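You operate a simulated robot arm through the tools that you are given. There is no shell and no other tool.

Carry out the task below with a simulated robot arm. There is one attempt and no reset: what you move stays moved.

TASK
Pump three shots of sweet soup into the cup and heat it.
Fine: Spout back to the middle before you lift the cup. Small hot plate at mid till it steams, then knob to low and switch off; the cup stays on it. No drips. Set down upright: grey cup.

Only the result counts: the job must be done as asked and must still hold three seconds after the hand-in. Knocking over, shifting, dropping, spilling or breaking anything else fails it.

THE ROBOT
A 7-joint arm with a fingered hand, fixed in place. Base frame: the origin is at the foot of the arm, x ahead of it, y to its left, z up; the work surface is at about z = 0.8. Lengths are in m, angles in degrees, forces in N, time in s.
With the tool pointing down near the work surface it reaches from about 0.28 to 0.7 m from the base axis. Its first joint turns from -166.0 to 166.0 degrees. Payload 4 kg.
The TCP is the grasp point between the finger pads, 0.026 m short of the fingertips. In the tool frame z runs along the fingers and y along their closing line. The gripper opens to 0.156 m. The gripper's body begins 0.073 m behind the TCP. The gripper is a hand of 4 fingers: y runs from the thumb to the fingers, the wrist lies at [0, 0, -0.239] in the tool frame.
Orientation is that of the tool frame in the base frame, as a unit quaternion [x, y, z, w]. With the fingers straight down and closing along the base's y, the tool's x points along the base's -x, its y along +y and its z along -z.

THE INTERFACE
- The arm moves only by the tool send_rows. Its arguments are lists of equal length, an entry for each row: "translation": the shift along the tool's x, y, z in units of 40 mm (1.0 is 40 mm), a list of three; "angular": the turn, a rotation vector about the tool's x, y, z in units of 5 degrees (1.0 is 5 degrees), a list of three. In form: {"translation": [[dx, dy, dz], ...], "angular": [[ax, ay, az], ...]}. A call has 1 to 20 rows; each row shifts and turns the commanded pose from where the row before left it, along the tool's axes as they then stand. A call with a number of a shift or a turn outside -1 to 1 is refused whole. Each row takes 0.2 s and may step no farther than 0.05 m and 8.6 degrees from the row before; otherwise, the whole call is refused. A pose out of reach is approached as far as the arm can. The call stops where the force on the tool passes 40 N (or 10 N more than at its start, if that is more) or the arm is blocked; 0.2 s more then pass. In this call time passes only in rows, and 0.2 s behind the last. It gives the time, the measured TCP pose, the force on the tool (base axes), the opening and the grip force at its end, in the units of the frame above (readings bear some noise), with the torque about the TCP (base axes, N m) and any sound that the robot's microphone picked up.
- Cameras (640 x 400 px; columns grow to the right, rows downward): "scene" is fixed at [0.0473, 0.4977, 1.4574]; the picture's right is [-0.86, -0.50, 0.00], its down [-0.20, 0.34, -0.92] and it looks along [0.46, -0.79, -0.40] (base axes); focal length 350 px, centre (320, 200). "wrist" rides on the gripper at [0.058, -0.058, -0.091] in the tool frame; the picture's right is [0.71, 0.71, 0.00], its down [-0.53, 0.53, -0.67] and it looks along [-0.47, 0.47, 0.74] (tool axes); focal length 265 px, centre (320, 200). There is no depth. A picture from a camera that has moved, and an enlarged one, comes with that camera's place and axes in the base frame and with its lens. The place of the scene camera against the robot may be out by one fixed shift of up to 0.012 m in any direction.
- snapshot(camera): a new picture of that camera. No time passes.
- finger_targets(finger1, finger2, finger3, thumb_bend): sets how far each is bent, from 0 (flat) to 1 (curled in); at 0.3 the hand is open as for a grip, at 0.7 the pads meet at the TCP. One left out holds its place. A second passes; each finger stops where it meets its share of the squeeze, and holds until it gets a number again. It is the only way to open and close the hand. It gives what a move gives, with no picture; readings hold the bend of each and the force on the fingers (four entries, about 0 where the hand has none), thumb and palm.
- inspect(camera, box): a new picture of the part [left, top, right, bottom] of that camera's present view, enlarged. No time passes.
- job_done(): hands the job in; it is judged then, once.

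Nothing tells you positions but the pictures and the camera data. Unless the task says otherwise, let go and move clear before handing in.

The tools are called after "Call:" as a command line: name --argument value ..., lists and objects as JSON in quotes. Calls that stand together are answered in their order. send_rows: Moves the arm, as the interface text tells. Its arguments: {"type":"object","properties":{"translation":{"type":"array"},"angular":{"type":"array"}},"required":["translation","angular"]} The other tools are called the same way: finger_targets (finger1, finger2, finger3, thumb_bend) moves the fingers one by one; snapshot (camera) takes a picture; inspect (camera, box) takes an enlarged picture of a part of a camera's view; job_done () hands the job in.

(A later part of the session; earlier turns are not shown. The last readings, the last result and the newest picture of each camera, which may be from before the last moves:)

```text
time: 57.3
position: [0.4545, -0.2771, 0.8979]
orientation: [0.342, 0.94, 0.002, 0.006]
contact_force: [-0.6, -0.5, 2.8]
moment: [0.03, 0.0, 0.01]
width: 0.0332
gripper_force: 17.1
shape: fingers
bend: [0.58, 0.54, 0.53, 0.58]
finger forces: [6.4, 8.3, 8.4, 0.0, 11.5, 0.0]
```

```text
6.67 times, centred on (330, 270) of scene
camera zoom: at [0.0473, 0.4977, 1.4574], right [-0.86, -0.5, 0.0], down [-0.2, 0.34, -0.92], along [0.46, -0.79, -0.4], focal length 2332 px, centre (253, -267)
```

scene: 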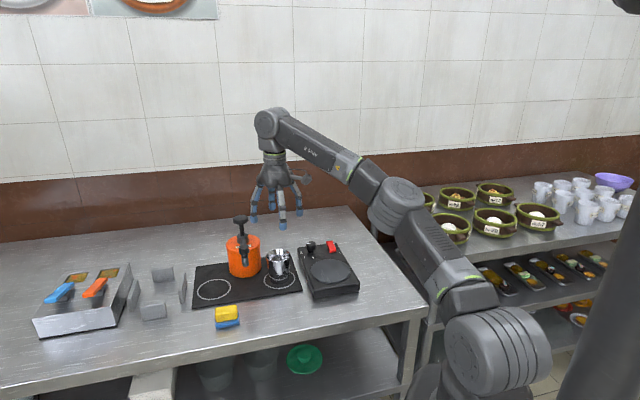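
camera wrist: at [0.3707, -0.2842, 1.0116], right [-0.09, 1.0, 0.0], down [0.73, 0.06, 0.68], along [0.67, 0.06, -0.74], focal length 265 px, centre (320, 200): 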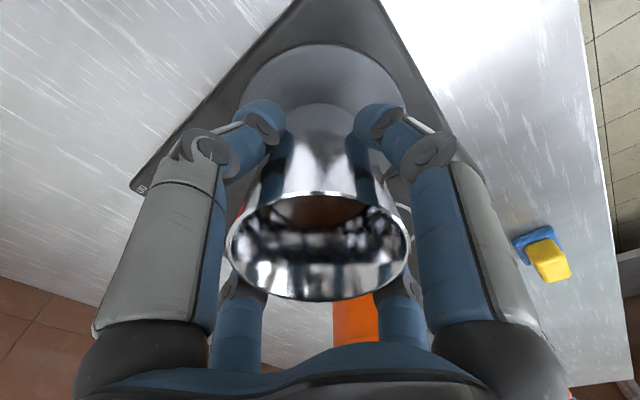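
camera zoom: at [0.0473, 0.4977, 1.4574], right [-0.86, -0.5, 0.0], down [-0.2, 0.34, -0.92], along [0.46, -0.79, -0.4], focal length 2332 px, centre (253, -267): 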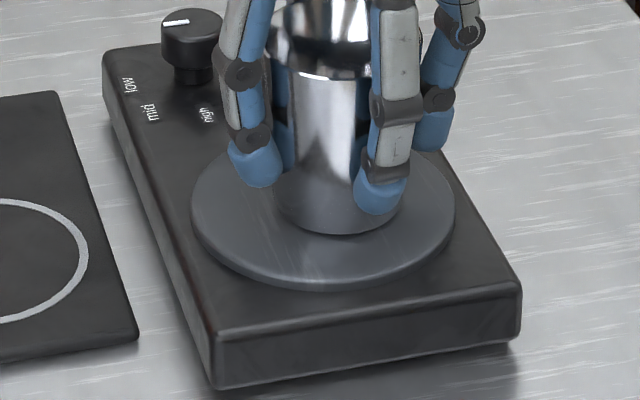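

Contact: the cup rests on the plate (2.8 N). Releasing gradually.

Call:
finger_targets --finger1 0.54 --finger2 0.52 --finger3 0.51 --thumb_bend 0.54

Call:
finger_targets --finger1 0.42 --finger2 0.42 --finger3 0.42 --thumb_bend 0.42

Call:
snapshot --camera "wrist"

Call:
inspect --camera "scene" --box '[280, 210, 370, 310]'

```text
time: 58.3
position: [0.4544, -0.2781, 0.8974]
orientation: [0.342, 0.94, 0.002, 0.005]
contact_force: [0.3, -0.7, 0.2]
moment: [-0.01, -0.03, -0.03]
width: 0.0393
gripper_force: 0.4
shape: fingers
bend: [0.54, 0.52, 0.51, 0.54]
finger forces: [0.1, 0.0, 0.0, 0.0, 0.0, 0.0]
```

```text
time: 59.3
position: [0.4557, -0.2768, 0.8987]
orientation: [0.342, 0.94, 0.001, 0.005]
contact_force: [-0.4, 0.5, 0.4]
moment: [0.01, 0.0, 0.03]
width: 0.0735
gripper_force: 0.0
shape: fingers
bend: [0.42, 0.42, 0.42, 0.42]
finger forces: [0.0, 0.0, 0.0, 0.1, 0.0, 0.0]
```

```text
taken
camera wrist: at [0.3714, -0.2841, 0.9883], right [-0.09, 1.0, 0.0], down [0.73, 0.06, 0.68], along [0.67, 0.06, -0.74], focal length 265 px, centre (320, 200)
```

wrist: 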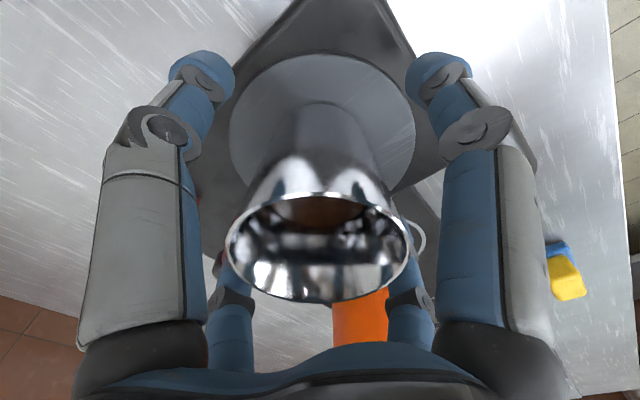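

```text
4.00 times, centred on (325, 260) of scene
camera zoom: at [0.0473, 0.4977, 1.4574], right [-0.86, -0.5, 0.0], down [-0.2, 0.34, -0.92], along [0.46, -0.79, -0.4], focal length 1399 px, centre (300, -40)
```

zoom: 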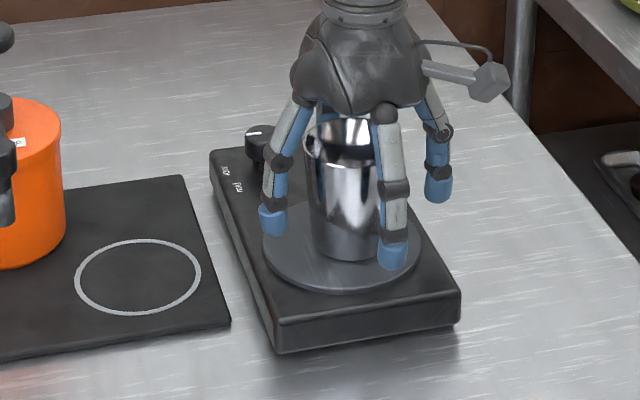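

The cup stands on the plate. I'll lift the hand clear, straight up, and inspect the knob and switch.

Call:
send_rows --translation '[[0, 0, -0.3], [0, 0, -0.6], [0, 0, -0.8], [0, 0, -0.8], [0, 0, -0.8], [0, 0, -0.8]]' --angular '[[0, 0, 0], [0, 0, 0], [0, 0, 0], [0, 0, 0], [0, 0, 0], [0, 0, 0]]'

Call:
snapshot --camera "wrist"

Call:
inspect --camera "scene" --box '[280, 220, 380, 310]'

Call:
inspect --camera "scene" --box '[300, 235, 350, 270]'

```text
time: 60.7
position: [0.4525, -0.2796, 1.0628]
orientation: [0.343, 0.939, 0.002, 0.005]
contact_force: [0.7, 0.1, 0.1]
moment: [0.02, -0.01, 0.01]
width: 0.0735
gripper_force: 0.0
shape: fingers
bend: [0.42, 0.42, 0.42, 0.42]
finger forces: [0.0, 0.0, 0.0, 0.1, 0.1, 0.1]
```

```text
taken
camera wrist: at [0.3692, -0.2862, 1.1529], right [-0.09, 1.0, 0.0], down [0.73, 0.06, 0.68], along [0.67, 0.06, -0.74], focal length 265 px, centre (320, 200)
```

wrist: 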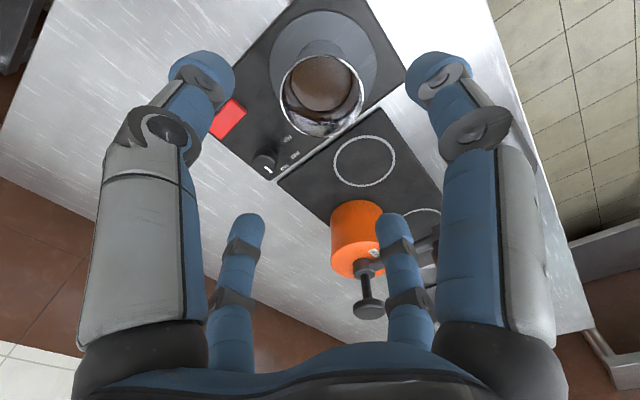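

```text
4.44 times, centred on (330, 265) of scene
camera zoom: at [0.0473, 0.4977, 1.4574], right [-0.86, -0.5, 0.0], down [-0.2, 0.34, -0.92], along [0.46, -0.79, -0.4], focal length 1554 px, centre (276, -89)
```

zoom: 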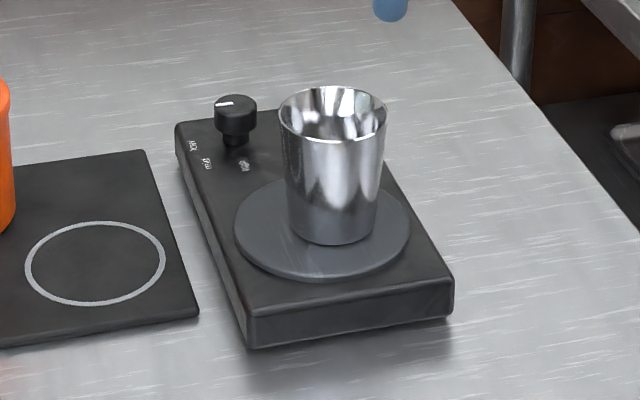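

```text
11.43 times, centred on (325, 252) of scene
camera zoom: at [0.0473, 0.4977, 1.4574], right [-0.86, -0.5, 0.0], down [-0.2, 0.34, -0.92], along [0.46, -0.79, -0.4], focal length 3997 px, centre (263, -400)
```

zoom: 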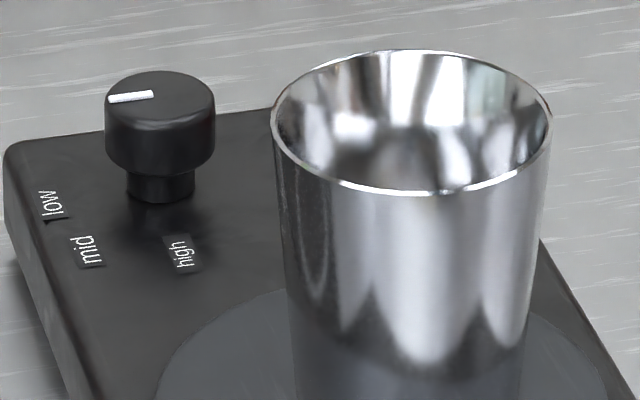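

Call:
inspect --camera "wrist" --box '[200, 80, 320, 190]'

```text
3.64 times, centred on (260, 135) of wrist
camera zoom: at [0.3692, -0.2862, 1.1529], right [-0.09, 1.0, 0.0], down [0.73, 0.06, 0.68], along [0.67, 0.06, -0.74], focal length 965 px, centre (538, 436)
```

zoom: 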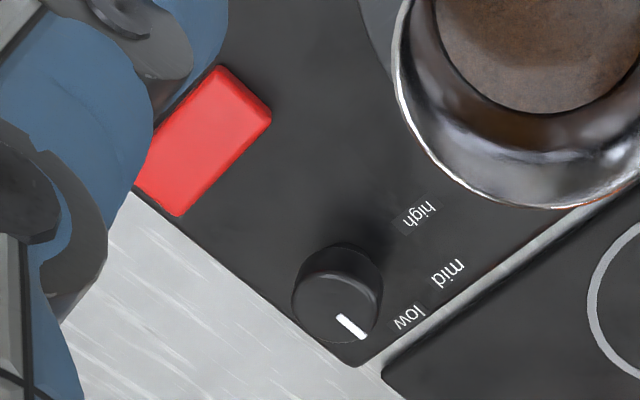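

Knob at about (0.572, -0.342) with its pointer at "low"; "mid" is 45° counter-clockwise from above. I'll narrow the fingers and go above the knob.

Call:
finger_targets --finger1 0.57 --finger2 0.57 --finger3 0.57 --thumb_bend 0.57

Call:
send_rows --translation '[[-0.823, 0.181, 0.2], [-0.823, 0.181, 0.5], [-0.823, 0.181, 0.5], [-0.823, 0.181, 0.5], [0, 0, 0.5], [0, 0, 0.5]]' --angular '[[0, 0, 0], [0, 0, 0], [0, 0, 0], [0, 0, 0], [0, 0, 0], [0, 0, 0]]'

Call:
snapshot --camera "wrist"

Call:
inspect --camera "scene" --box '[270, 190, 370, 290]'

```text
time: 61.7
position: [0.4529, -0.2809, 1.0626]
orientation: [0.342, 0.94, 0.001, 0.005]
contact_force: [-0.9, -0.3, 0.3]
moment: [-0.02, -0.02, 0.0]
width: 0.0344
gripper_force: 0.0
shape: fingers
bend: [0.56, 0.56, 0.56, 0.56]
finger forces: [0.1, 0.0, 0.0, 0.0, 0.1, 0.0]
```

```text
time: 63.1
position: [0.5747, -0.3395, 0.9575]
orientation: [0.342, 0.94, 0.002, 0.005]
contact_force: [-0.2, 0.1, 0.1]
moment: [0.01, -0.02, -0.03]
width: 0.0343
gripper_force: 0.0
shape: fingers
bend: [0.56, 0.56, 0.56, 0.56]
finger forces: [0.1, 0.0, 0.1, 0.0, 0.0, 0.1]
```

```text
taken
camera wrist: at [0.4909, -0.3457, 1.047], right [-0.09, 1.0, 0.0], down [0.73, 0.07, 0.68], along [0.67, 0.06, -0.74], focal length 265 px, centre (320, 200)
```

wrist: 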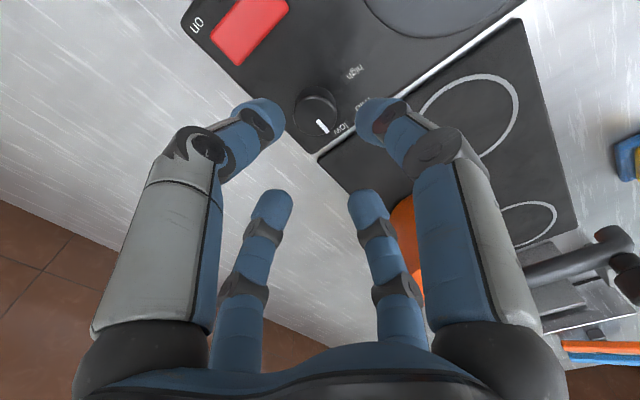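

```text
4.00 times, centred on (320, 240) of scene
camera zoom: at [0.0473, 0.4977, 1.4574], right [-0.86, -0.5, 0.0], down [-0.2, 0.34, -0.92], along [0.46, -0.79, -0.4], focal length 1399 px, centre (320, 40)
```

zoom: 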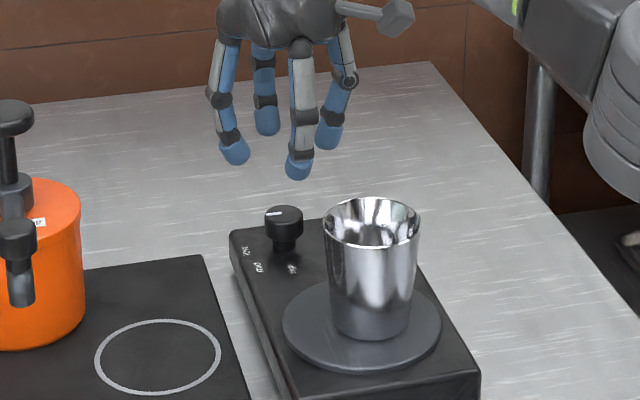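

Call:
inspect --camera "wrist" --box '[260, 60, 380, 170]'

```text
3.64 times, centred on (320, 115) of wrist
camera zoom: at [0.4909, -0.3457, 1.047], right [-0.09, 1.0, 0.0], down [0.73, 0.07, 0.68], along [0.67, 0.06, -0.74], focal length 965 px, centre (320, 509)
```

zoom: 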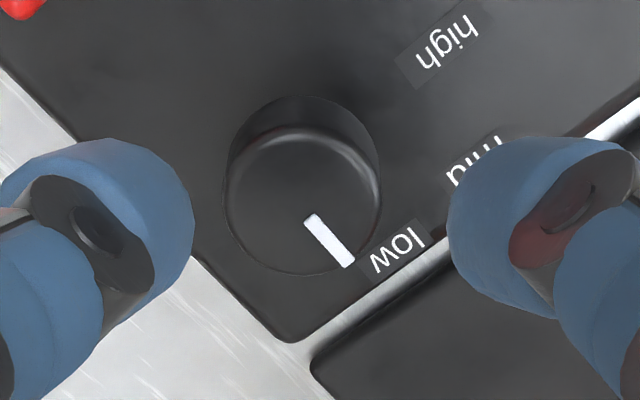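

Pointer azimuth is 45° (low). I'll centre and lower over the knob.

Call:
send_rows --translation '[[-0.067, -0.042, 0.3], [0, 0, 0.5], [0, 0, 0.5], [0, 0, 0.5]]' --angular '[[0, 0, 0], [0, 0, 0], [0, 0, 0], [0, 0, 0]]'

Call:
snapshot --camera "wrist"

Call:
inspect --camera "scene" --box '[280, 210, 360, 290]'

```text
time: 64.1
position: [0.5754, -0.3439, 0.8819]
orientation: [0.343, 0.939, 0.003, 0.005]
contact_force: [0.2, -0.2, 1.4]
moment: [-0.01, -0.01, 0.0]
width: 0.0344
gripper_force: 0.1
shape: fingers
bend: [0.56, 0.56, 0.56, 0.56]
finger forces: [0.0, 0.0, 0.0, 0.0, 0.1, 0.1]
```

```text
taken
camera wrist: at [0.492, -0.3493, 0.9732], right [-0.09, 1.0, 0.0], down [0.73, 0.06, 0.68], along [0.67, 0.06, -0.74], focal length 265 px, centre (320, 200)
```

wrist: 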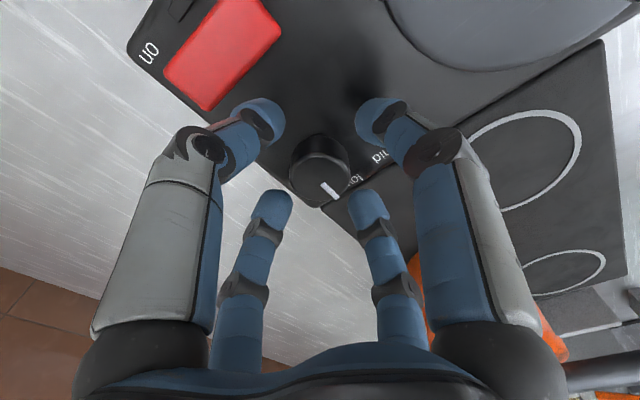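

```text
5.00 times, centred on (320, 250) of scene
camera zoom: at [0.0473, 0.4977, 1.4574], right [-0.86, -0.5, 0.0], down [-0.2, 0.34, -0.92], along [0.46, -0.79, -0.4], focal length 1749 px, centre (320, -50)
```

zoom: 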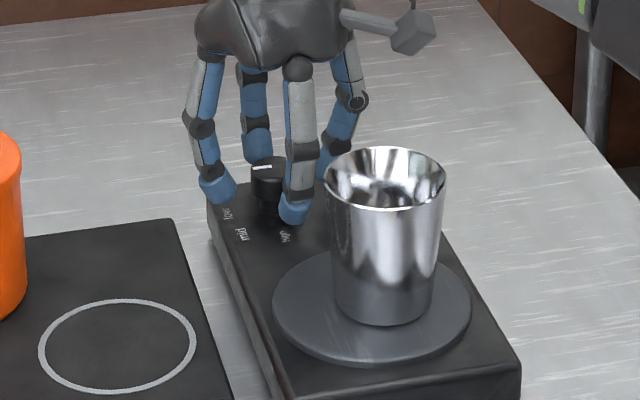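

Centred over the knob. Lower 9 mm and close on it.

Call:
send_rows --translation '[[0, 0, 0.12], [0, 0, 0.12]]' --angular '[[0, 0, 0], [0, 0, 0]]'

Call:
finger_targets --finger1 0.62 --finger2 0.62 --finger3 0.62 --thumb_bend 0.62

Call:
finger_targets --finger1 0.68 --finger2 0.68 --finger3 0.68 --thumb_bend 0.68

Call:
snapshot --camera "wrist"

Call:
inspect --camera "scene" --box '[280, 210, 360, 290]'

```text
time: 64.7
position: [0.5744, -0.3425, 0.8737]
orientation: [0.342, 0.94, 0.002, 0.005]
contact_force: [-1.2, 0.4, -1.3]
moment: [0.04, -0.01, 0.0]
width: 0.0345
gripper_force: 0.0
shape: fingers
bend: [0.56, 0.56, 0.56, 0.56]
finger forces: [0.0, 0.0, 0.0, 0.0, 0.0, 0.0]
```

```text
time: 65.7
position: [0.5738, -0.3428, 0.8722]
orientation: [0.342, 0.94, 0.001, 0.005]
contact_force: [1.9, 0.5, 0.0]
moment: [0.01, -0.02, 0.01]
width: 0.018
gripper_force: 0.3
shape: fingers
bend: [0.62, 0.61, 0.61, 0.62]
finger forces: [0.0, 0.8, 0.4, 0.0, 0.1, 0.0]
```

```text
time: 66.7
position: [0.5742, -0.3436, 0.8732]
orientation: [0.342, 0.94, 0.002, 0.005]
contact_force: [-0.2, -1.1, -0.6]
moment: [-0.03, 0.0, 0.01]
width: 0.014
gripper_force: 10.4
shape: fingers
bend: [0.63, 0.62, 0.62, 0.64]
finger forces: [4.3, 5.4, 5.0, 0.0, 6.2, 0.0]
```

```text
taken
camera wrist: at [0.4913, -0.35, 0.9641], right [-0.09, 1.0, 0.0], down [0.73, 0.06, 0.68], along [0.67, 0.06, -0.74], focal length 265 px, centre (320, 200)
```

wrist: 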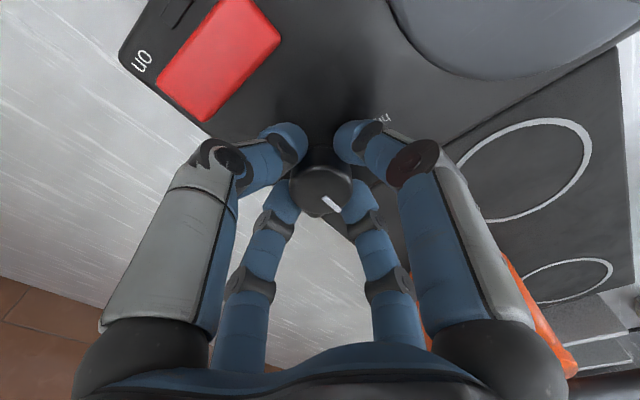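

```text
5.00 times, centred on (320, 250) of scene
camera zoom: at [0.0473, 0.4977, 1.4574], right [-0.86, -0.5, 0.0], down [-0.2, 0.34, -0.92], along [0.46, -0.79, -0.4], focal length 1749 px, centre (320, -50)
```

zoom: 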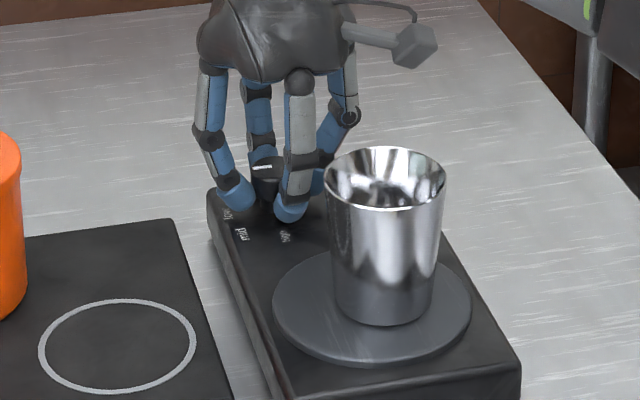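

The knob is gripped. Turn 45° counter-clockwise.

Call:
send_rows --translation '[[0, 0, 0], [0, 0, 0], [0, 0, 0], [0, 0, 0], [0, 0, 0], [0, 0, 0], [0, 0, 0], [0, 0, 0], [0, 0, 0]]' --angular '[[0, 0, -1], [0, 0, -1], [0, 0, -1], [0, 0, -1], [0, 0, -1], [0, 0, -1], [0, 0, -1], [0, 0, -1], [0, 0, -1]]'

Call:
snapshot --camera "wrist"

Call:
inspect --camera "scene" --box '[280, 210, 360, 290]'

```text
time: 68.7
position: [0.5745, -0.3436, 0.8745]
orientation: [-0.043, 0.999, -0.001, 0.006]
contact_force: [2.2, -4.0, -0.4]
moment: [-0.09, -0.06, 0.0]
width: 0.0139
gripper_force: 11.2
shape: fingers
bend: [0.64, 0.63, 0.62, 0.64]
finger forces: [4.3, 4.7, 5.5, 0.0, 8.0, 0.1]
```

```text
taken
camera wrist: at [0.5207, -0.4057, 0.9647], right [-0.77, 0.64, -0.01], down [0.47, 0.57, 0.67], along [0.44, 0.51, -0.74], focal length 265 px, centre (320, 200)
```

wrist: 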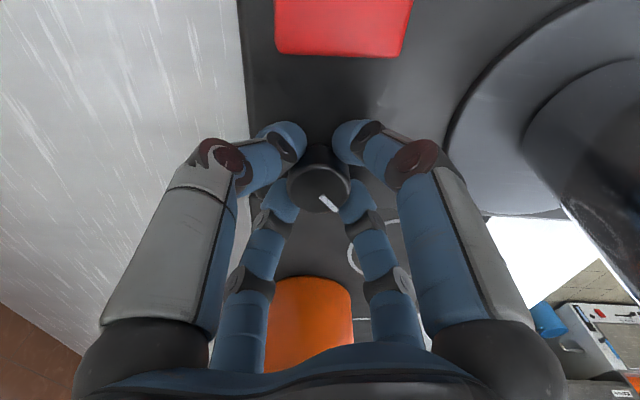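

```text
5.00 times, centred on (320, 250) of scene
camera zoom: at [0.0473, 0.4977, 1.4574], right [-0.86, -0.5, 0.0], down [-0.2, 0.34, -0.92], along [0.46, -0.79, -0.4], focal length 1749 px, centre (320, -50)
```

zoom: 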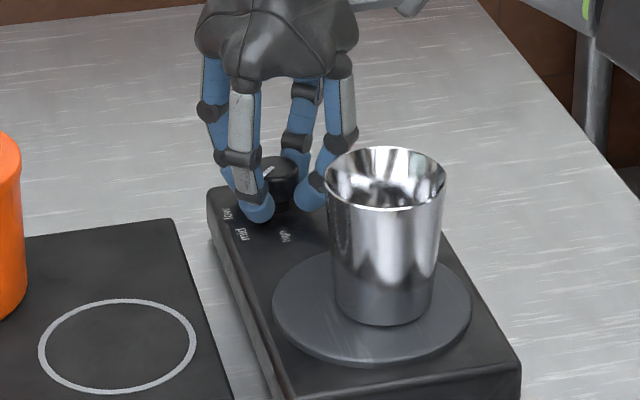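

The pointer turned with the hand, now at azimuth ≈ 90° (mid). I'll open and rise to verify.

Call:
finger_targets --finger1 0.57 --finger2 0.57 --finger3 0.57 --thumb_bend 0.57

Call:
send_rows --translation '[[0, 0, -0.4], [0, 0, -0.6], [0, 0, -0.6], [0, 0, -0.6]]' --angular '[[0, 0, 0], [0, 0, 0], [0, 0, 0], [0, 0, 0]]'

Call:
snapshot --camera "wrist"

Call:
inspect --camera "wrist" --box '[260, 60, 380, 170]'

Call:
inspect --camera "scene" --box '[300, 235, 350, 270]'

```text
time: 69.7
position: [0.5757, -0.3429, 0.8728]
orientation: [-0.043, 0.999, 0.0, 0.005]
contact_force: [0.3, -0.4, -0.2]
moment: [0.04, 0.03, -0.01]
width: 0.0332
gripper_force: 0.2
shape: fingers
bend: [0.56, 0.56, 0.56, 0.56]
finger forces: [0.0, 0.0, 0.0, 0.0, 0.0, 0.1]
```

```text
time: 70.7
position: [0.5728, -0.3445, 0.9627]
orientation: [-0.043, 0.999, -0.001, 0.005]
contact_force: [-0.1, 0.4, 0.2]
moment: [0.0, 0.02, -0.01]
width: 0.0337
gripper_force: 0.1
shape: fingers
bend: [0.56, 0.56, 0.56, 0.56]
finger forces: [0.0, 0.0, 0.1, 0.1, 0.0, 0.0]
```

```text
taken
camera wrist: at [0.5194, -0.4075, 1.0536], right [-0.77, 0.64, -0.01], down [0.47, 0.57, 0.67], along [0.44, 0.51, -0.74], focal length 265 px, centre (320, 200)
```

wrist: 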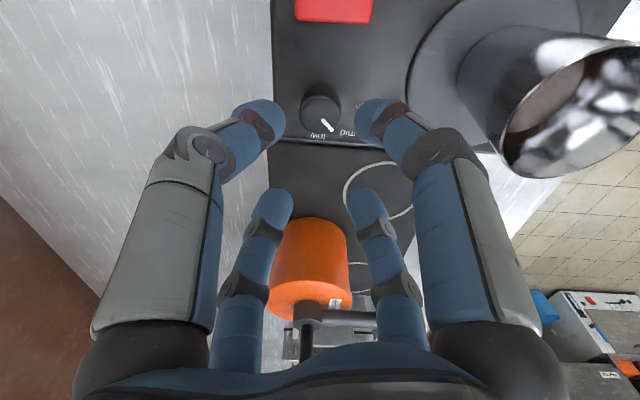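

```text
3.64 times, centred on (320, 115) of wrist
camera zoom: at [0.5194, -0.4075, 1.0536], right [-0.77, 0.64, -0.01], down [0.47, 0.57, 0.67], along [0.44, 0.51, -0.74], focal length 965 px, centre (320, 509)
```

zoom: 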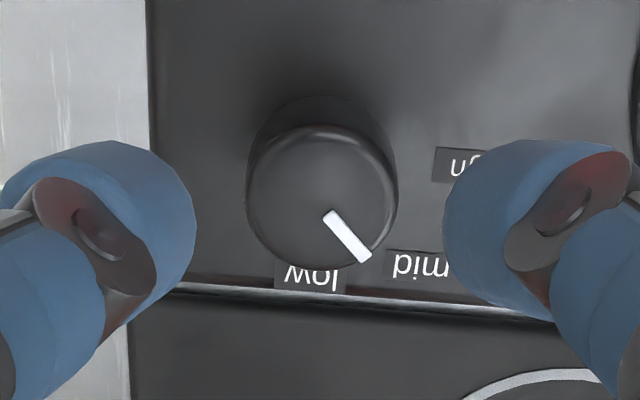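

```text
11.43 times, centred on (325, 252) of scene
camera zoom: at [0.0473, 0.4977, 1.4574], right [-0.86, -0.5, 0.0], down [-0.2, 0.34, -0.92], along [0.46, -0.79, -0.4], focal length 3997 px, centre (263, -400)
```

zoom: 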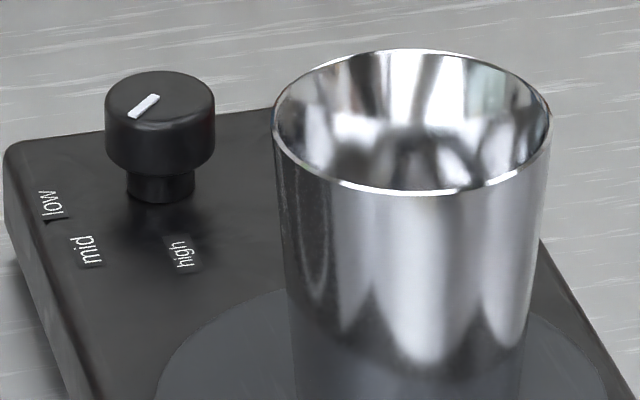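

The knob now points to "mid". Next I'll shift back for a clear look at the red switch.

Call:
send_rows --translation '[[0.625, -0.485, -0.48], [0.625, -0.485, -0.48], [0.625, -0.485, -0.48], [0.625, -0.485, -0.48]]' --angular '[[0, 0, 0], [0, 0, 0], [0, 0, 0], [0, 0, 0]]'

Call:
snapshot --camera "wrist"

Call:
inspect --camera "wrist" --box '[240, 20, 400, 160]'

```text
time: 71.7
position: [0.4795, -0.43, 1.0341]
orientation: [-0.044, 0.999, 0.0, 0.005]
contact_force: [-0.4, 0.4, 0.1]
moment: [0.01, 0.01, 0.01]
width: 0.0336
gripper_force: 0.0
shape: fingers
bend: [0.56, 0.56, 0.56, 0.56]
finger forces: [0.0, 0.0, 0.0, 0.0, 0.0, 0.0]
```

```text
taken
camera wrist: at [0.4265, -0.4929, 1.1256], right [-0.77, 0.64, -0.01], down [0.47, 0.57, 0.67], along [0.44, 0.51, -0.74], focal length 265 px, centre (320, 200)
```

wrist: 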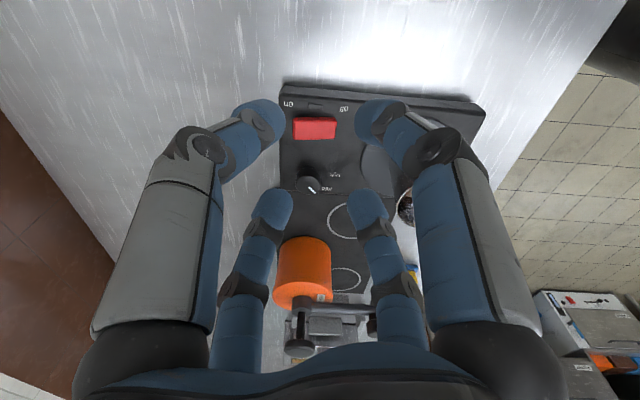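

```text
2.86 times, centred on (320, 90) of wrist
camera zoom: at [0.4265, -0.4929, 1.1256], right [-0.77, 0.64, -0.01], down [0.47, 0.57, 0.67], along [0.44, 0.51, -0.74], focal length 758 px, centre (320, 514)
```

zoom: 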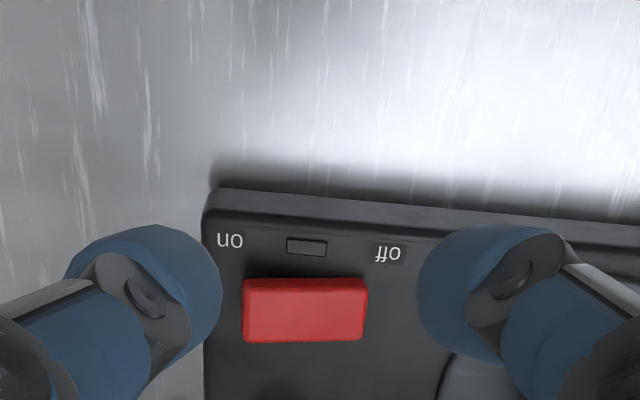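

It's a rocker: "on" end away from the cup side, "off" end towards the other, with a dark lamp between the labels (off). I'll close the hand, yaw and tilt slightly so one fingertip leads, and hover near the "on" end.

Call:
finger_targets --finger1 0.7 --finger2 0.7 --finger3 0.7 --thumb_bend 0.7

Call:
send_rows --translation '[[0, 0, 0], [0, 0, 0], [0, 0, 0], [0, 0, 0], [0, 0, 0], [0, 0, 0], [0, 0, 0], [0, 0, 0], [0, 0, 0], [0, 0, 0], [0, 0, 0], [0, 0, 0], [-0.482, -0.124, 0.743], [-0.482, -0.124, 0.743], [-0.482, -0.124, 0.743]]' --angular '[[0, 0, -1], [0, 0, -1], [0, 0, -1], [0, 0, -1], [0, 0, -1], [0, 0, -1], [0, 0, -1], [0, 0, -1], [0, 0, -1], [0.8, 0, 0], [0.8, 0, 0], [0.8, 0, 0], [0, 0, 0], [0, 0, 0], [0, 0, 0]]'

Call:
snapshot --camera "wrist"

Call:
inspect --camera "scene" --box '[280, 190, 380, 290]'

```text
time: 72.7
position: [0.4807, -0.4303, 1.0345]
orientation: [-0.044, 0.999, -0.001, 0.005]
contact_force: [0.0, -0.1, 0.9]
moment: [-0.02, 0.01, 0.0]
width: 0.0
gripper_force: 0.0
shape: fingers
bend: [0.69, 0.69, 0.69, 0.69]
finger forces: [0.0, 0.0, 0.1, 0.1, 0.1, 0.1]
```

```text
time: 75.9
position: [0.544, -0.4055, 0.954]
orientation: [-0.419, 0.901, -0.098, 0.05]
contact_force: [-0.1, -0.9, 0.1]
moment: [-0.01, -0.01, 0.03]
width: 0.0002
gripper_force: 0.0
shape: fingers
bend: [0.69, 0.69, 0.69, 0.69]
finger forces: [0.0, 0.1, 0.0, 0.0, 0.0, 0.0]
```

```text
taken
camera wrist: at [0.5342, -0.4733, 1.0555], right [-0.98, -0.1, -0.16], down [-0.17, 0.82, 0.54], along [0.08, 0.56, -0.83], focal length 265 px, centre (320, 200)
```

wrist: 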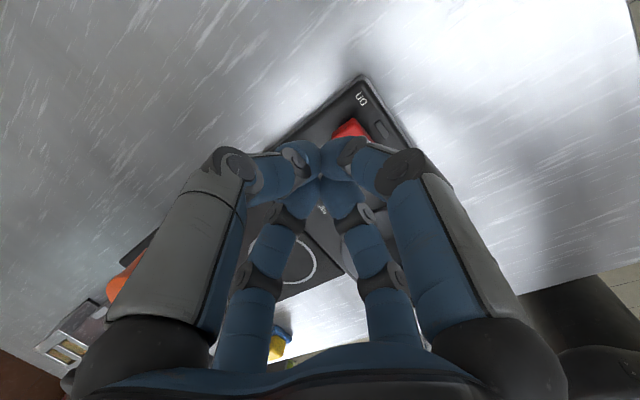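

```text
4.00 times, centred on (330, 240) of scene
camera zoom: at [0.0473, 0.4977, 1.4574], right [-0.86, -0.5, 0.0], down [-0.2, 0.34, -0.92], along [0.46, -0.79, -0.4], focal length 1399 px, centre (280, 40)
```

zoom: 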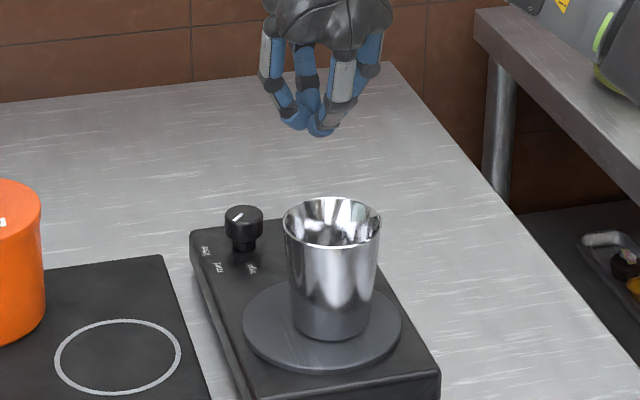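

Call:
inspect --camera "wrist" --box '[280, 70, 440, 210]'

```text
2.86 times, centred on (360, 140) of wrist
camera zoom: at [0.5342, -0.4733, 1.0555], right [-0.98, -0.1, -0.16], down [-0.17, 0.82, 0.54], along [0.08, 0.56, -0.83], focal length 758 px, centre (206, 371)
```

zoom: 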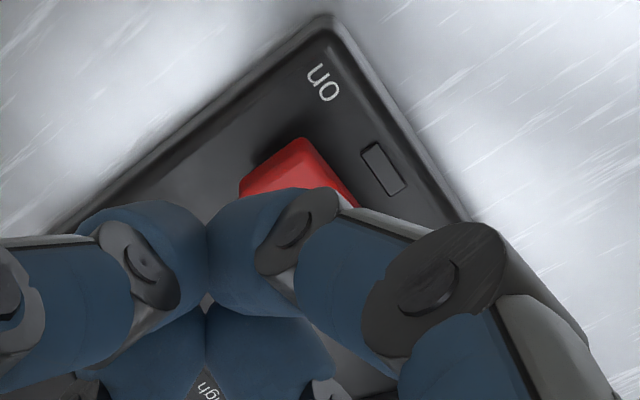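

The "on" end's edge is at about (0.543, -0.410). I'll align so the leading fingertip lands just inside it, and lower to just above.

Call:
send_rows --translation '[[0, -0.122, 0.026], [0, 0.104, 0.489], [0, 0.104, 0.489], [0, 0.104, 0.489]]' --angular '[[0, 0, 0], [0, 0, 0], [0, 0, 0], [0, 0, 0]]'

Call:
snapshot --camera "wrist"

Call:
inspect --camera "wrist" --box '[280, 70, 440, 210]'

Call:
inspect --camera "scene" --box '[290, 210, 370, 290]'

```text
time: 76.9
position: [0.5484, -0.4061, 0.8965]
orientation: [-0.419, 0.901, -0.097, 0.049]
contact_force: [-0.3, 0.6, -0.5]
moment: [-0.02, -0.04, 0.0]
width: 0.0
gripper_force: 0.0
shape: fingers
bend: [0.69, 0.69, 0.69, 0.69]
finger forces: [0.0, 0.1, 0.0, 0.0, 0.1, 0.0]
```

```text
taken
camera wrist: at [0.538, -0.4755, 0.997], right [-0.98, -0.1, -0.16], down [-0.17, 0.82, 0.54], along [0.08, 0.56, -0.83], focal length 265 px, centre (320, 200)
```

wrist: 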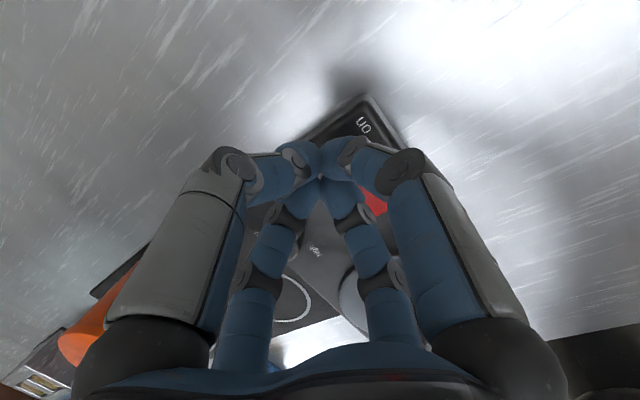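

```text
2.86 times, centred on (360, 140) of wrist
camera zoom: at [0.538, -0.4755, 0.997], right [-0.98, -0.1, -0.16], down [-0.17, 0.82, 0.54], along [0.08, 0.56, -0.83], focal length 758 px, centre (206, 371)
```

zoom: 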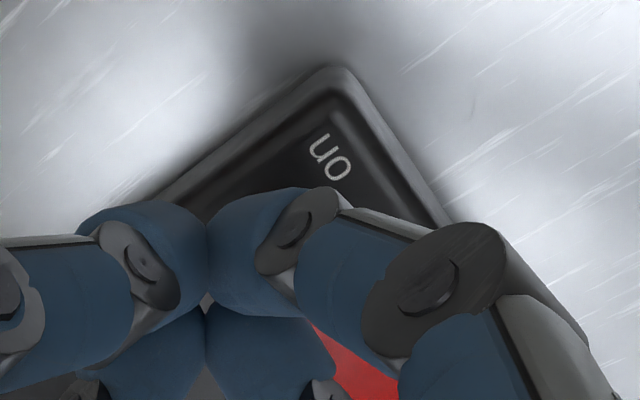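

```text
5.00 times, centred on (330, 250) of scene
camera zoom: at [0.0473, 0.4977, 1.4574], right [-0.86, -0.5, 0.0], down [-0.2, 0.34, -0.92], along [0.46, -0.79, -0.4], focal length 1749 px, centre (270, -50)
```

zoom: 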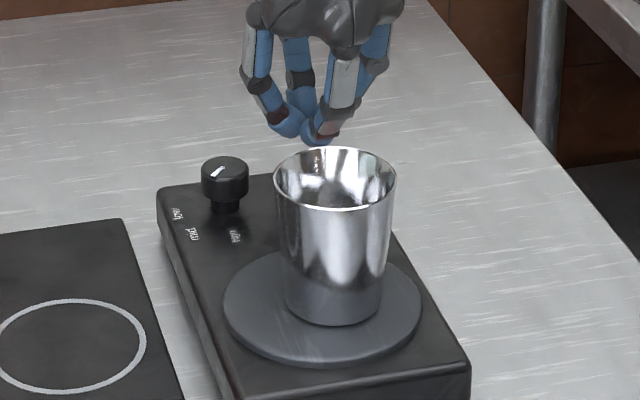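

The fingertip is over the rocker's "on" end. Pressing down in small steps.

Call:
send_rows --translation '[[0, 0.0156, 0.0734], [0, 0.0156, 0.0734], [0, 0.0156, 0.0734], [0, 0.0156, 0.0734]]' --angular '[[0, 0, 0], [0, 0, 0], [0, 0, 0], [0, 0, 0]]'

Call:
inspect --camera "wrist" --box '[280, 70, 440, 210]'

```text
time: 77.9
position: [0.5488, -0.4093, 0.8836]
orientation: [-0.42, 0.901, -0.097, 0.049]
contact_force: [-0.2, 0.1, 1.6]
moment: [0.01, -0.04, 0.0]
width: 0.0002
gripper_force: 1.7
shape: fingers
bend: [0.69, 0.69, 0.69, 0.69]
finger forces: [0.0, 3.2, 0.1, 0.1, 0.0, 0.0]
```

```text
2.86 times, centred on (360, 140) of wrist
camera zoom: at [0.5388, -0.4777, 0.9844], right [-0.98, -0.1, -0.16], down [-0.17, 0.82, 0.54], along [0.08, 0.56, -0.83], focal length 758 px, centre (206, 371)
```

zoom: 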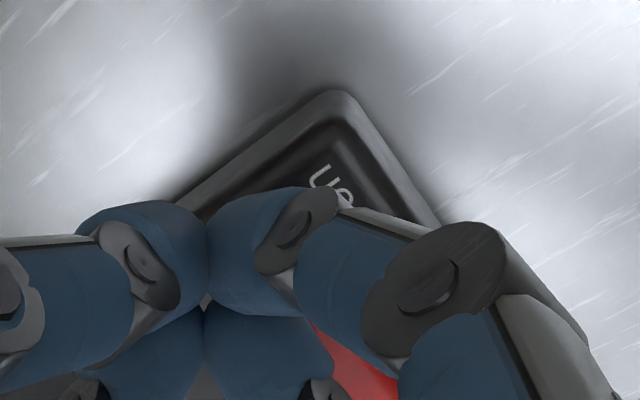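

Finger 2 has contact with the rocker (3 N). Pressing on.

Call:
send_rows --translation '[[0, 0.0156, 0.0734], [0, 0.0156, 0.0734], [0, 0.0156, 0.0734]]' --angular '[[0, 0, 0], [0, 0, 0], [0, 0, 0]]'

Call:
inspect --camera "wrist" --box '[280, 70, 440, 210]'

```text
time: 78.7
position: [0.5494, -0.4089, 0.8737]
orientation: [-0.418, 0.902, -0.098, 0.049]
contact_force: [0.0, -0.1, 4.2]
moment: [0.01, 0.04, 0.03]
width: 0.0
gripper_force: 4.0
shape: fingers
bend: [0.69, 0.7, 0.69, 0.69]
finger forces: [0.0, 7.6, 0.1, 0.0, 0.0, 0.1]
```

```text
2.86 times, centred on (360, 140) of wrist
camera zoom: at [0.5387, -0.477, 0.9747], right [-0.98, -0.1, -0.16], down [-0.17, 0.82, 0.54], along [0.08, 0.56, -0.83], focal length 758 px, centre (206, 371)
```

zoom: 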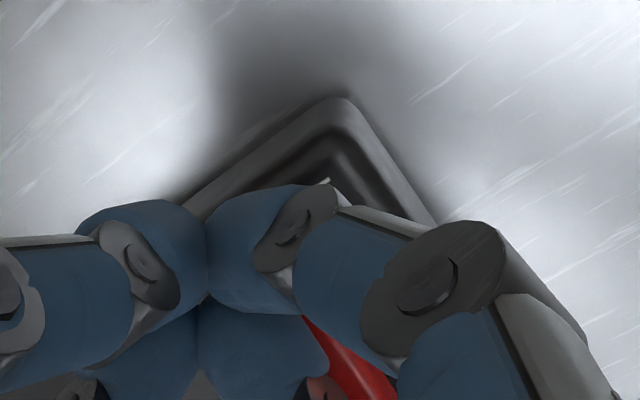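

Call:
send_rows --translation '[[0, 0.0104, 0.049], [0, 0.0104, 0.049]]' --angular '[[0, 0, 0], [0, 0, 0]]'

Call:
inspect --camera "wrist" --box '[280, 70, 440, 210]'

```text
time: 79.3
position: [0.5469, -0.409, 0.8688]
orientation: [-0.419, 0.901, -0.098, 0.049]
contact_force: [1.9, -0.3, 7.7]
moment: [0.01, -0.09, -0.01]
width: 0.0
gripper_force: 5.8
shape: fingers
bend: [0.68, 0.72, 0.68, 0.69]
finger forces: [0.0, 12.6, 0.0, 0.0, 0.0, 0.1]
```

```text
2.86 times, centred on (360, 140) of wrist
camera zoom: at [0.5387, -0.4779, 0.9706], right [-0.98, -0.1, -0.16], down [-0.17, 0.82, 0.54], along [0.08, 0.56, -0.83], focal length 758 px, centre (206, 371)
```

zoom: 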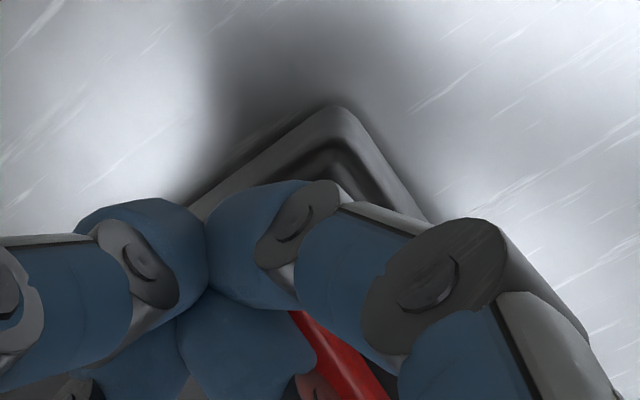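

The rocker feels bottomed. I'll lift and look at the switch and its lamp.

Call:
send_rows --translation '[[0, -0.052, -0.245], [0, -0.104, -0.489], [0, -0.156, -0.734], [0, -0.156, -0.734], [0.5, 0.3, -0.4], [0.5, 0.3, -0.4]]' --angular '[[0, 0, 0], [0, 0, 0], [0, 0, 0], [0, 0, 0], [0, 0, 0], [0, 0, 0]]'

Call:
snapshot --camera "wrist"

Call:
inspect --camera "wrist" --box '[250, 60, 410, 200]'

Call:
inspect --camera "scene" --box '[290, 210, 370, 290]'

```text
time: 80.7
position: [0.4987, -0.4231, 0.9887]
orientation: [-0.419, 0.901, -0.098, 0.049]
contact_force: [0.2, -0.2, 0.6]
moment: [-0.03, -0.01, -0.01]
width: 0.0
gripper_force: 0.1
shape: fingers
bend: [0.68, 0.7, 0.68, 0.69]
finger forces: [0.0, 0.0, 0.0, 0.1, 0.0, 0.1]
```

```text
taken
camera wrist: at [0.4877, -0.4906, 1.0892], right [-0.98, -0.1, -0.16], down [-0.17, 0.82, 0.54], along [0.08, 0.56, -0.83], focal length 265 px, centre (320, 200)
```

wrist: 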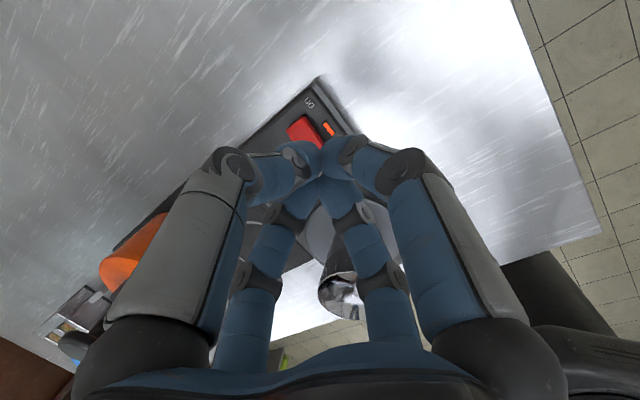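

```text
2.86 times, centred on (330, 130) of wrist
camera zoom: at [0.4877, -0.4906, 1.0892], right [-0.98, -0.1, -0.16], down [-0.17, 0.82, 0.54], along [0.08, 0.56, -0.83], focal length 758 px, centre (291, 400)
```

zoom: 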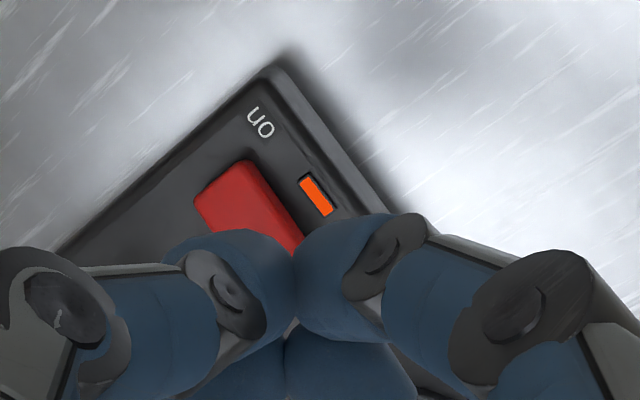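

```text
5.00 times, centred on (330, 250) of scene
camera zoom: at [0.0473, 0.4977, 1.4574], right [-0.86, -0.5, 0.0], down [-0.2, 0.34, -0.92], along [0.46, -0.79, -0.4], focal length 1749 px, centre (270, -50)
```

zoom: 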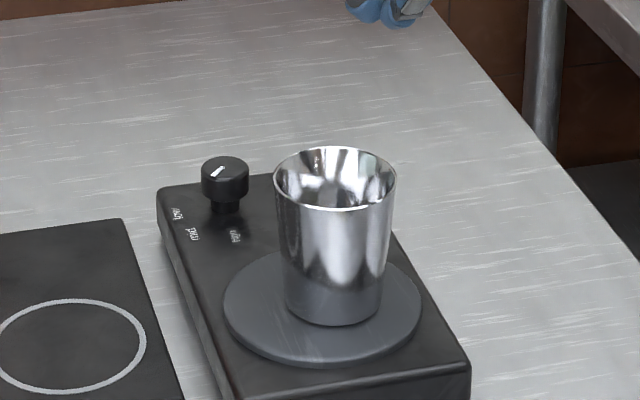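

The lamp glows orange: the heater is on at mid. I'll straighten the tool and get ready over the knob while it heats.

Call:
finger_targets --finger1 0.57 --finger2 0.57 --finger3 0.57 --thumb_bend 0.57

Call:
send_rows --translation '[[0, 0, 0], [0, 0, 0], [0, 0, 0], [-0.918, -0.043, 0.28], [-0.918, -0.043, 0.28], [-0.918, -0.043, 0.28]]' --angular '[[-0.8, 0, 0], [-0.8, 0, 0], [-0.8, 0, 0], [0, 0, 0], [0, 0, 0], [0, 0, 0]]'

Call:
snapshot --camera "wrist"

Call:
inspect --camera "wrist" --box '[260, 60, 380, 170]'

Call:
inspect --camera "scene" --box '[280, 190, 370, 290]'

```text
time: 81.7
position: [0.4977, -0.4238, 0.9874]
orientation: [-0.42, 0.901, -0.097, 0.05]
contact_force: [0.3, -0.5, 0.2]
moment: [0.0, -0.02, 0.0]
width: 0.0336
gripper_force: 0.1
shape: fingers
bend: [0.56, 0.56, 0.56, 0.56]
finger forces: [0.0, 0.1, 0.0, 0.1, 0.0, 0.0]
```

```text
time: 83.1
position: [0.5724, -0.3423, 0.9499]
orientation: [-0.422, 0.907, -0.002, 0.005]
contact_force: [-0.2, 0.4, 0.1]
moment: [0.0, -0.01, 0.0]
width: 0.0332
gripper_force: 0.1
shape: fingers
bend: [0.56, 0.56, 0.56, 0.56]
finger forces: [0.0, 0.0, 0.0, 0.0, 0.0, 0.0]
```

```text
taken
camera wrist: at [0.5777, -0.4227, 1.0431], right [-1.0, -0.09, -0.01], down [-0.07, 0.74, 0.67], along [-0.05, 0.67, -0.75], focal length 265 px, centre (320, 200)
```

wrist: 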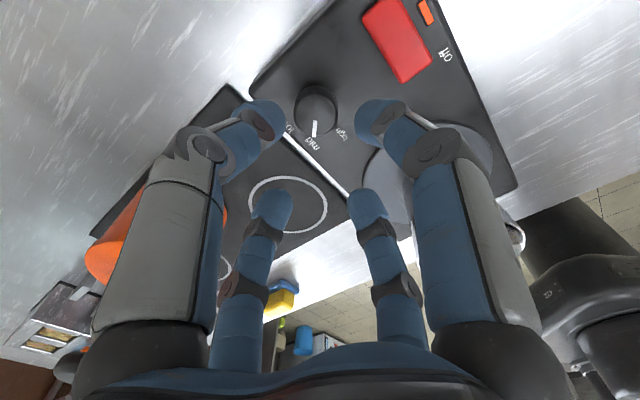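

```text
3.64 times, centred on (320, 115) of wrist
camera zoom: at [0.5777, -0.4227, 1.0431], right [-1.0, -0.09, -0.01], down [-0.07, 0.74, 0.67], along [-0.05, 0.67, -0.75], focal length 965 px, centre (320, 509)
```

zoom: 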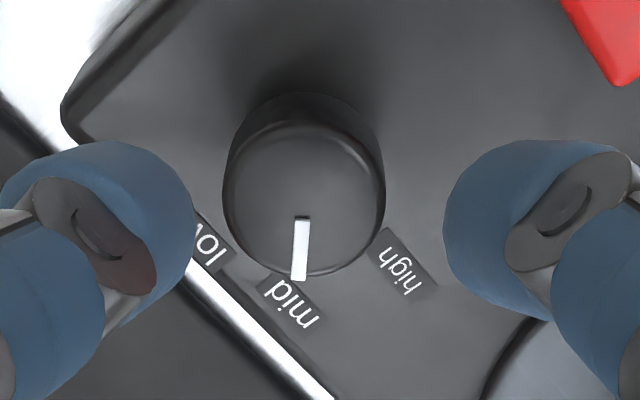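

```text
4.00 times, centred on (325, 240) of scene
camera zoom: at [0.0473, 0.4977, 1.4574], right [-0.86, -0.5, 0.0], down [-0.2, 0.34, -0.92], along [0.46, -0.79, -0.4], focal length 1399 px, centre (300, 40)
```

zoom: 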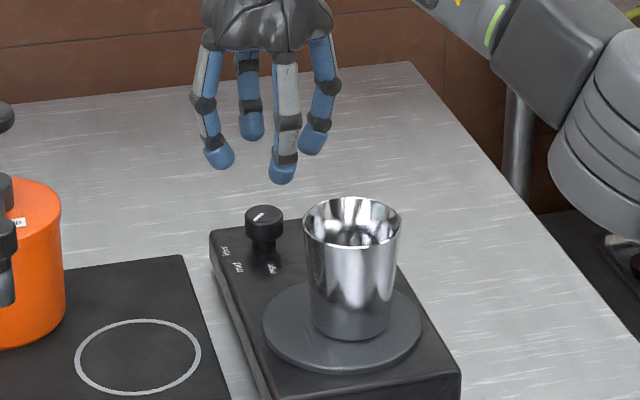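

The pointer sits at mid. I'll lower around the knob (open) and wait for steam.

Call:
send_rows --translation '[[0, -0.07, 0.42], [0, 0, 0.5], [0, 0, 0.5], [0, 0, 0.5]]' --angular '[[0, 0, 0], [0, 0, 0], [0, 0, 0], [0, 0, 0]]'

Call:
snapshot --camera "wrist"

Call:
inspect --camera "scene" --box '[280, 190, 370, 290]'

```text
time: 84.1
position: [0.5747, -0.3411, 0.8763]
orientation: [-0.421, 0.907, -0.003, 0.005]
contact_force: [-0.5, -0.5, 0.3]
moment: [-0.01, -0.03, -0.01]
width: 0.0335
gripper_force: 0.1
shape: fingers
bend: [0.56, 0.56, 0.56, 0.56]
finger forces: [0.0, 0.0, 0.1, 0.0, 0.0, 0.1]
```

```text
taken
camera wrist: at [0.5805, -0.4222, 0.9679], right [-1.0, -0.09, -0.01], down [-0.07, 0.74, 0.67], along [-0.05, 0.67, -0.75], focal length 265 px, centre (320, 200)
```

wrist: 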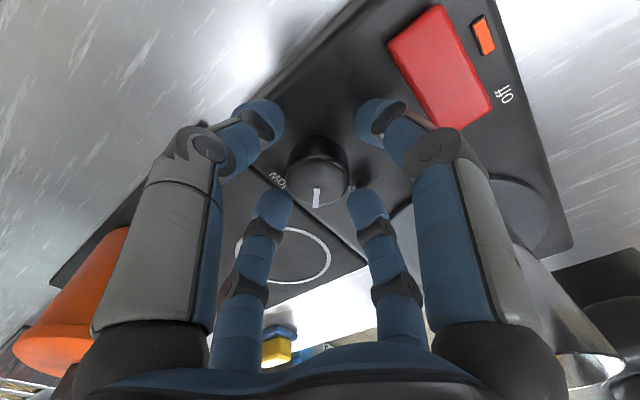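

```text
4.00 times, centred on (325, 240) of scene
camera zoom: at [0.0473, 0.4977, 1.4574], right [-0.86, -0.5, 0.0], down [-0.2, 0.34, -0.92], along [0.46, -0.79, -0.4], focal length 1399 px, centre (300, 40)
```

zoom: 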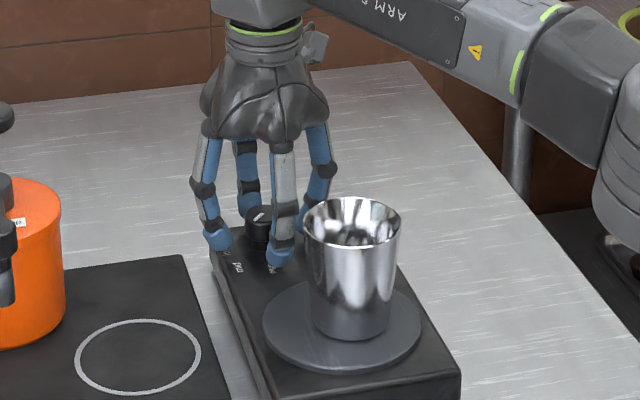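

Call:
send_rows --translation '[[0, 0, 0.07], [0, 0, 0], [0, 0, 0], [0, 0, 0], [0, 0, 0], [0, 0, 0], [0, 0, 0], [0, 0, 0], [0, 0, 0], [0, 0, 0]]' --angular '[[0, 0, 0], [0, 0, 0], [0, 0, 0], [0, 0, 0], [0, 0, 0], [0, 0, 0], [0, 0, 0], [0, 0, 0], [0, 0, 0], [0, 0, 0]]'

Call:
inspect --camera "scene" --box '[300, 190, 370, 280]'

```text
time: 86.3
position: [0.5756, -0.3401, 0.8721]
orientation: [-0.423, 0.906, -0.003, 0.005]
contact_force: [-1.5, -0.1, -1.0]
moment: [0.0, -0.02, 0.02]
width: 0.0334
gripper_force: 0.1
shape: fingers
bend: [0.56, 0.56, 0.56, 0.56]
finger forces: [0.1, 0.0, 0.0, 0.0, 0.1, 0.0]
```

```text
4.44 times, centred on (335, 235) of scene
camera zoom: at [0.0473, 0.4977, 1.4574], right [-0.86, -0.5, 0.0], down [-0.2, 0.34, -0.92], along [0.46, -0.79, -0.4], focal length 1554 px, centre (253, 44)
```

zoom: 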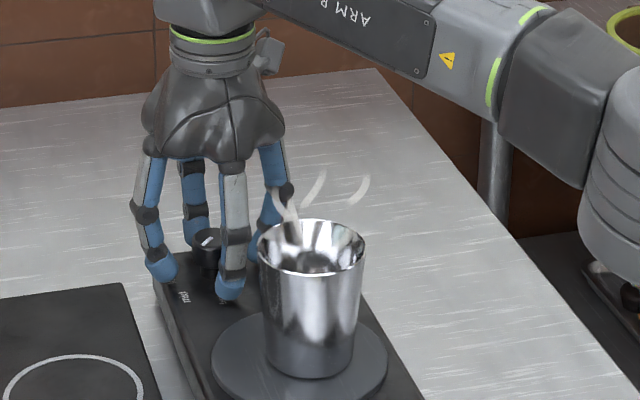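

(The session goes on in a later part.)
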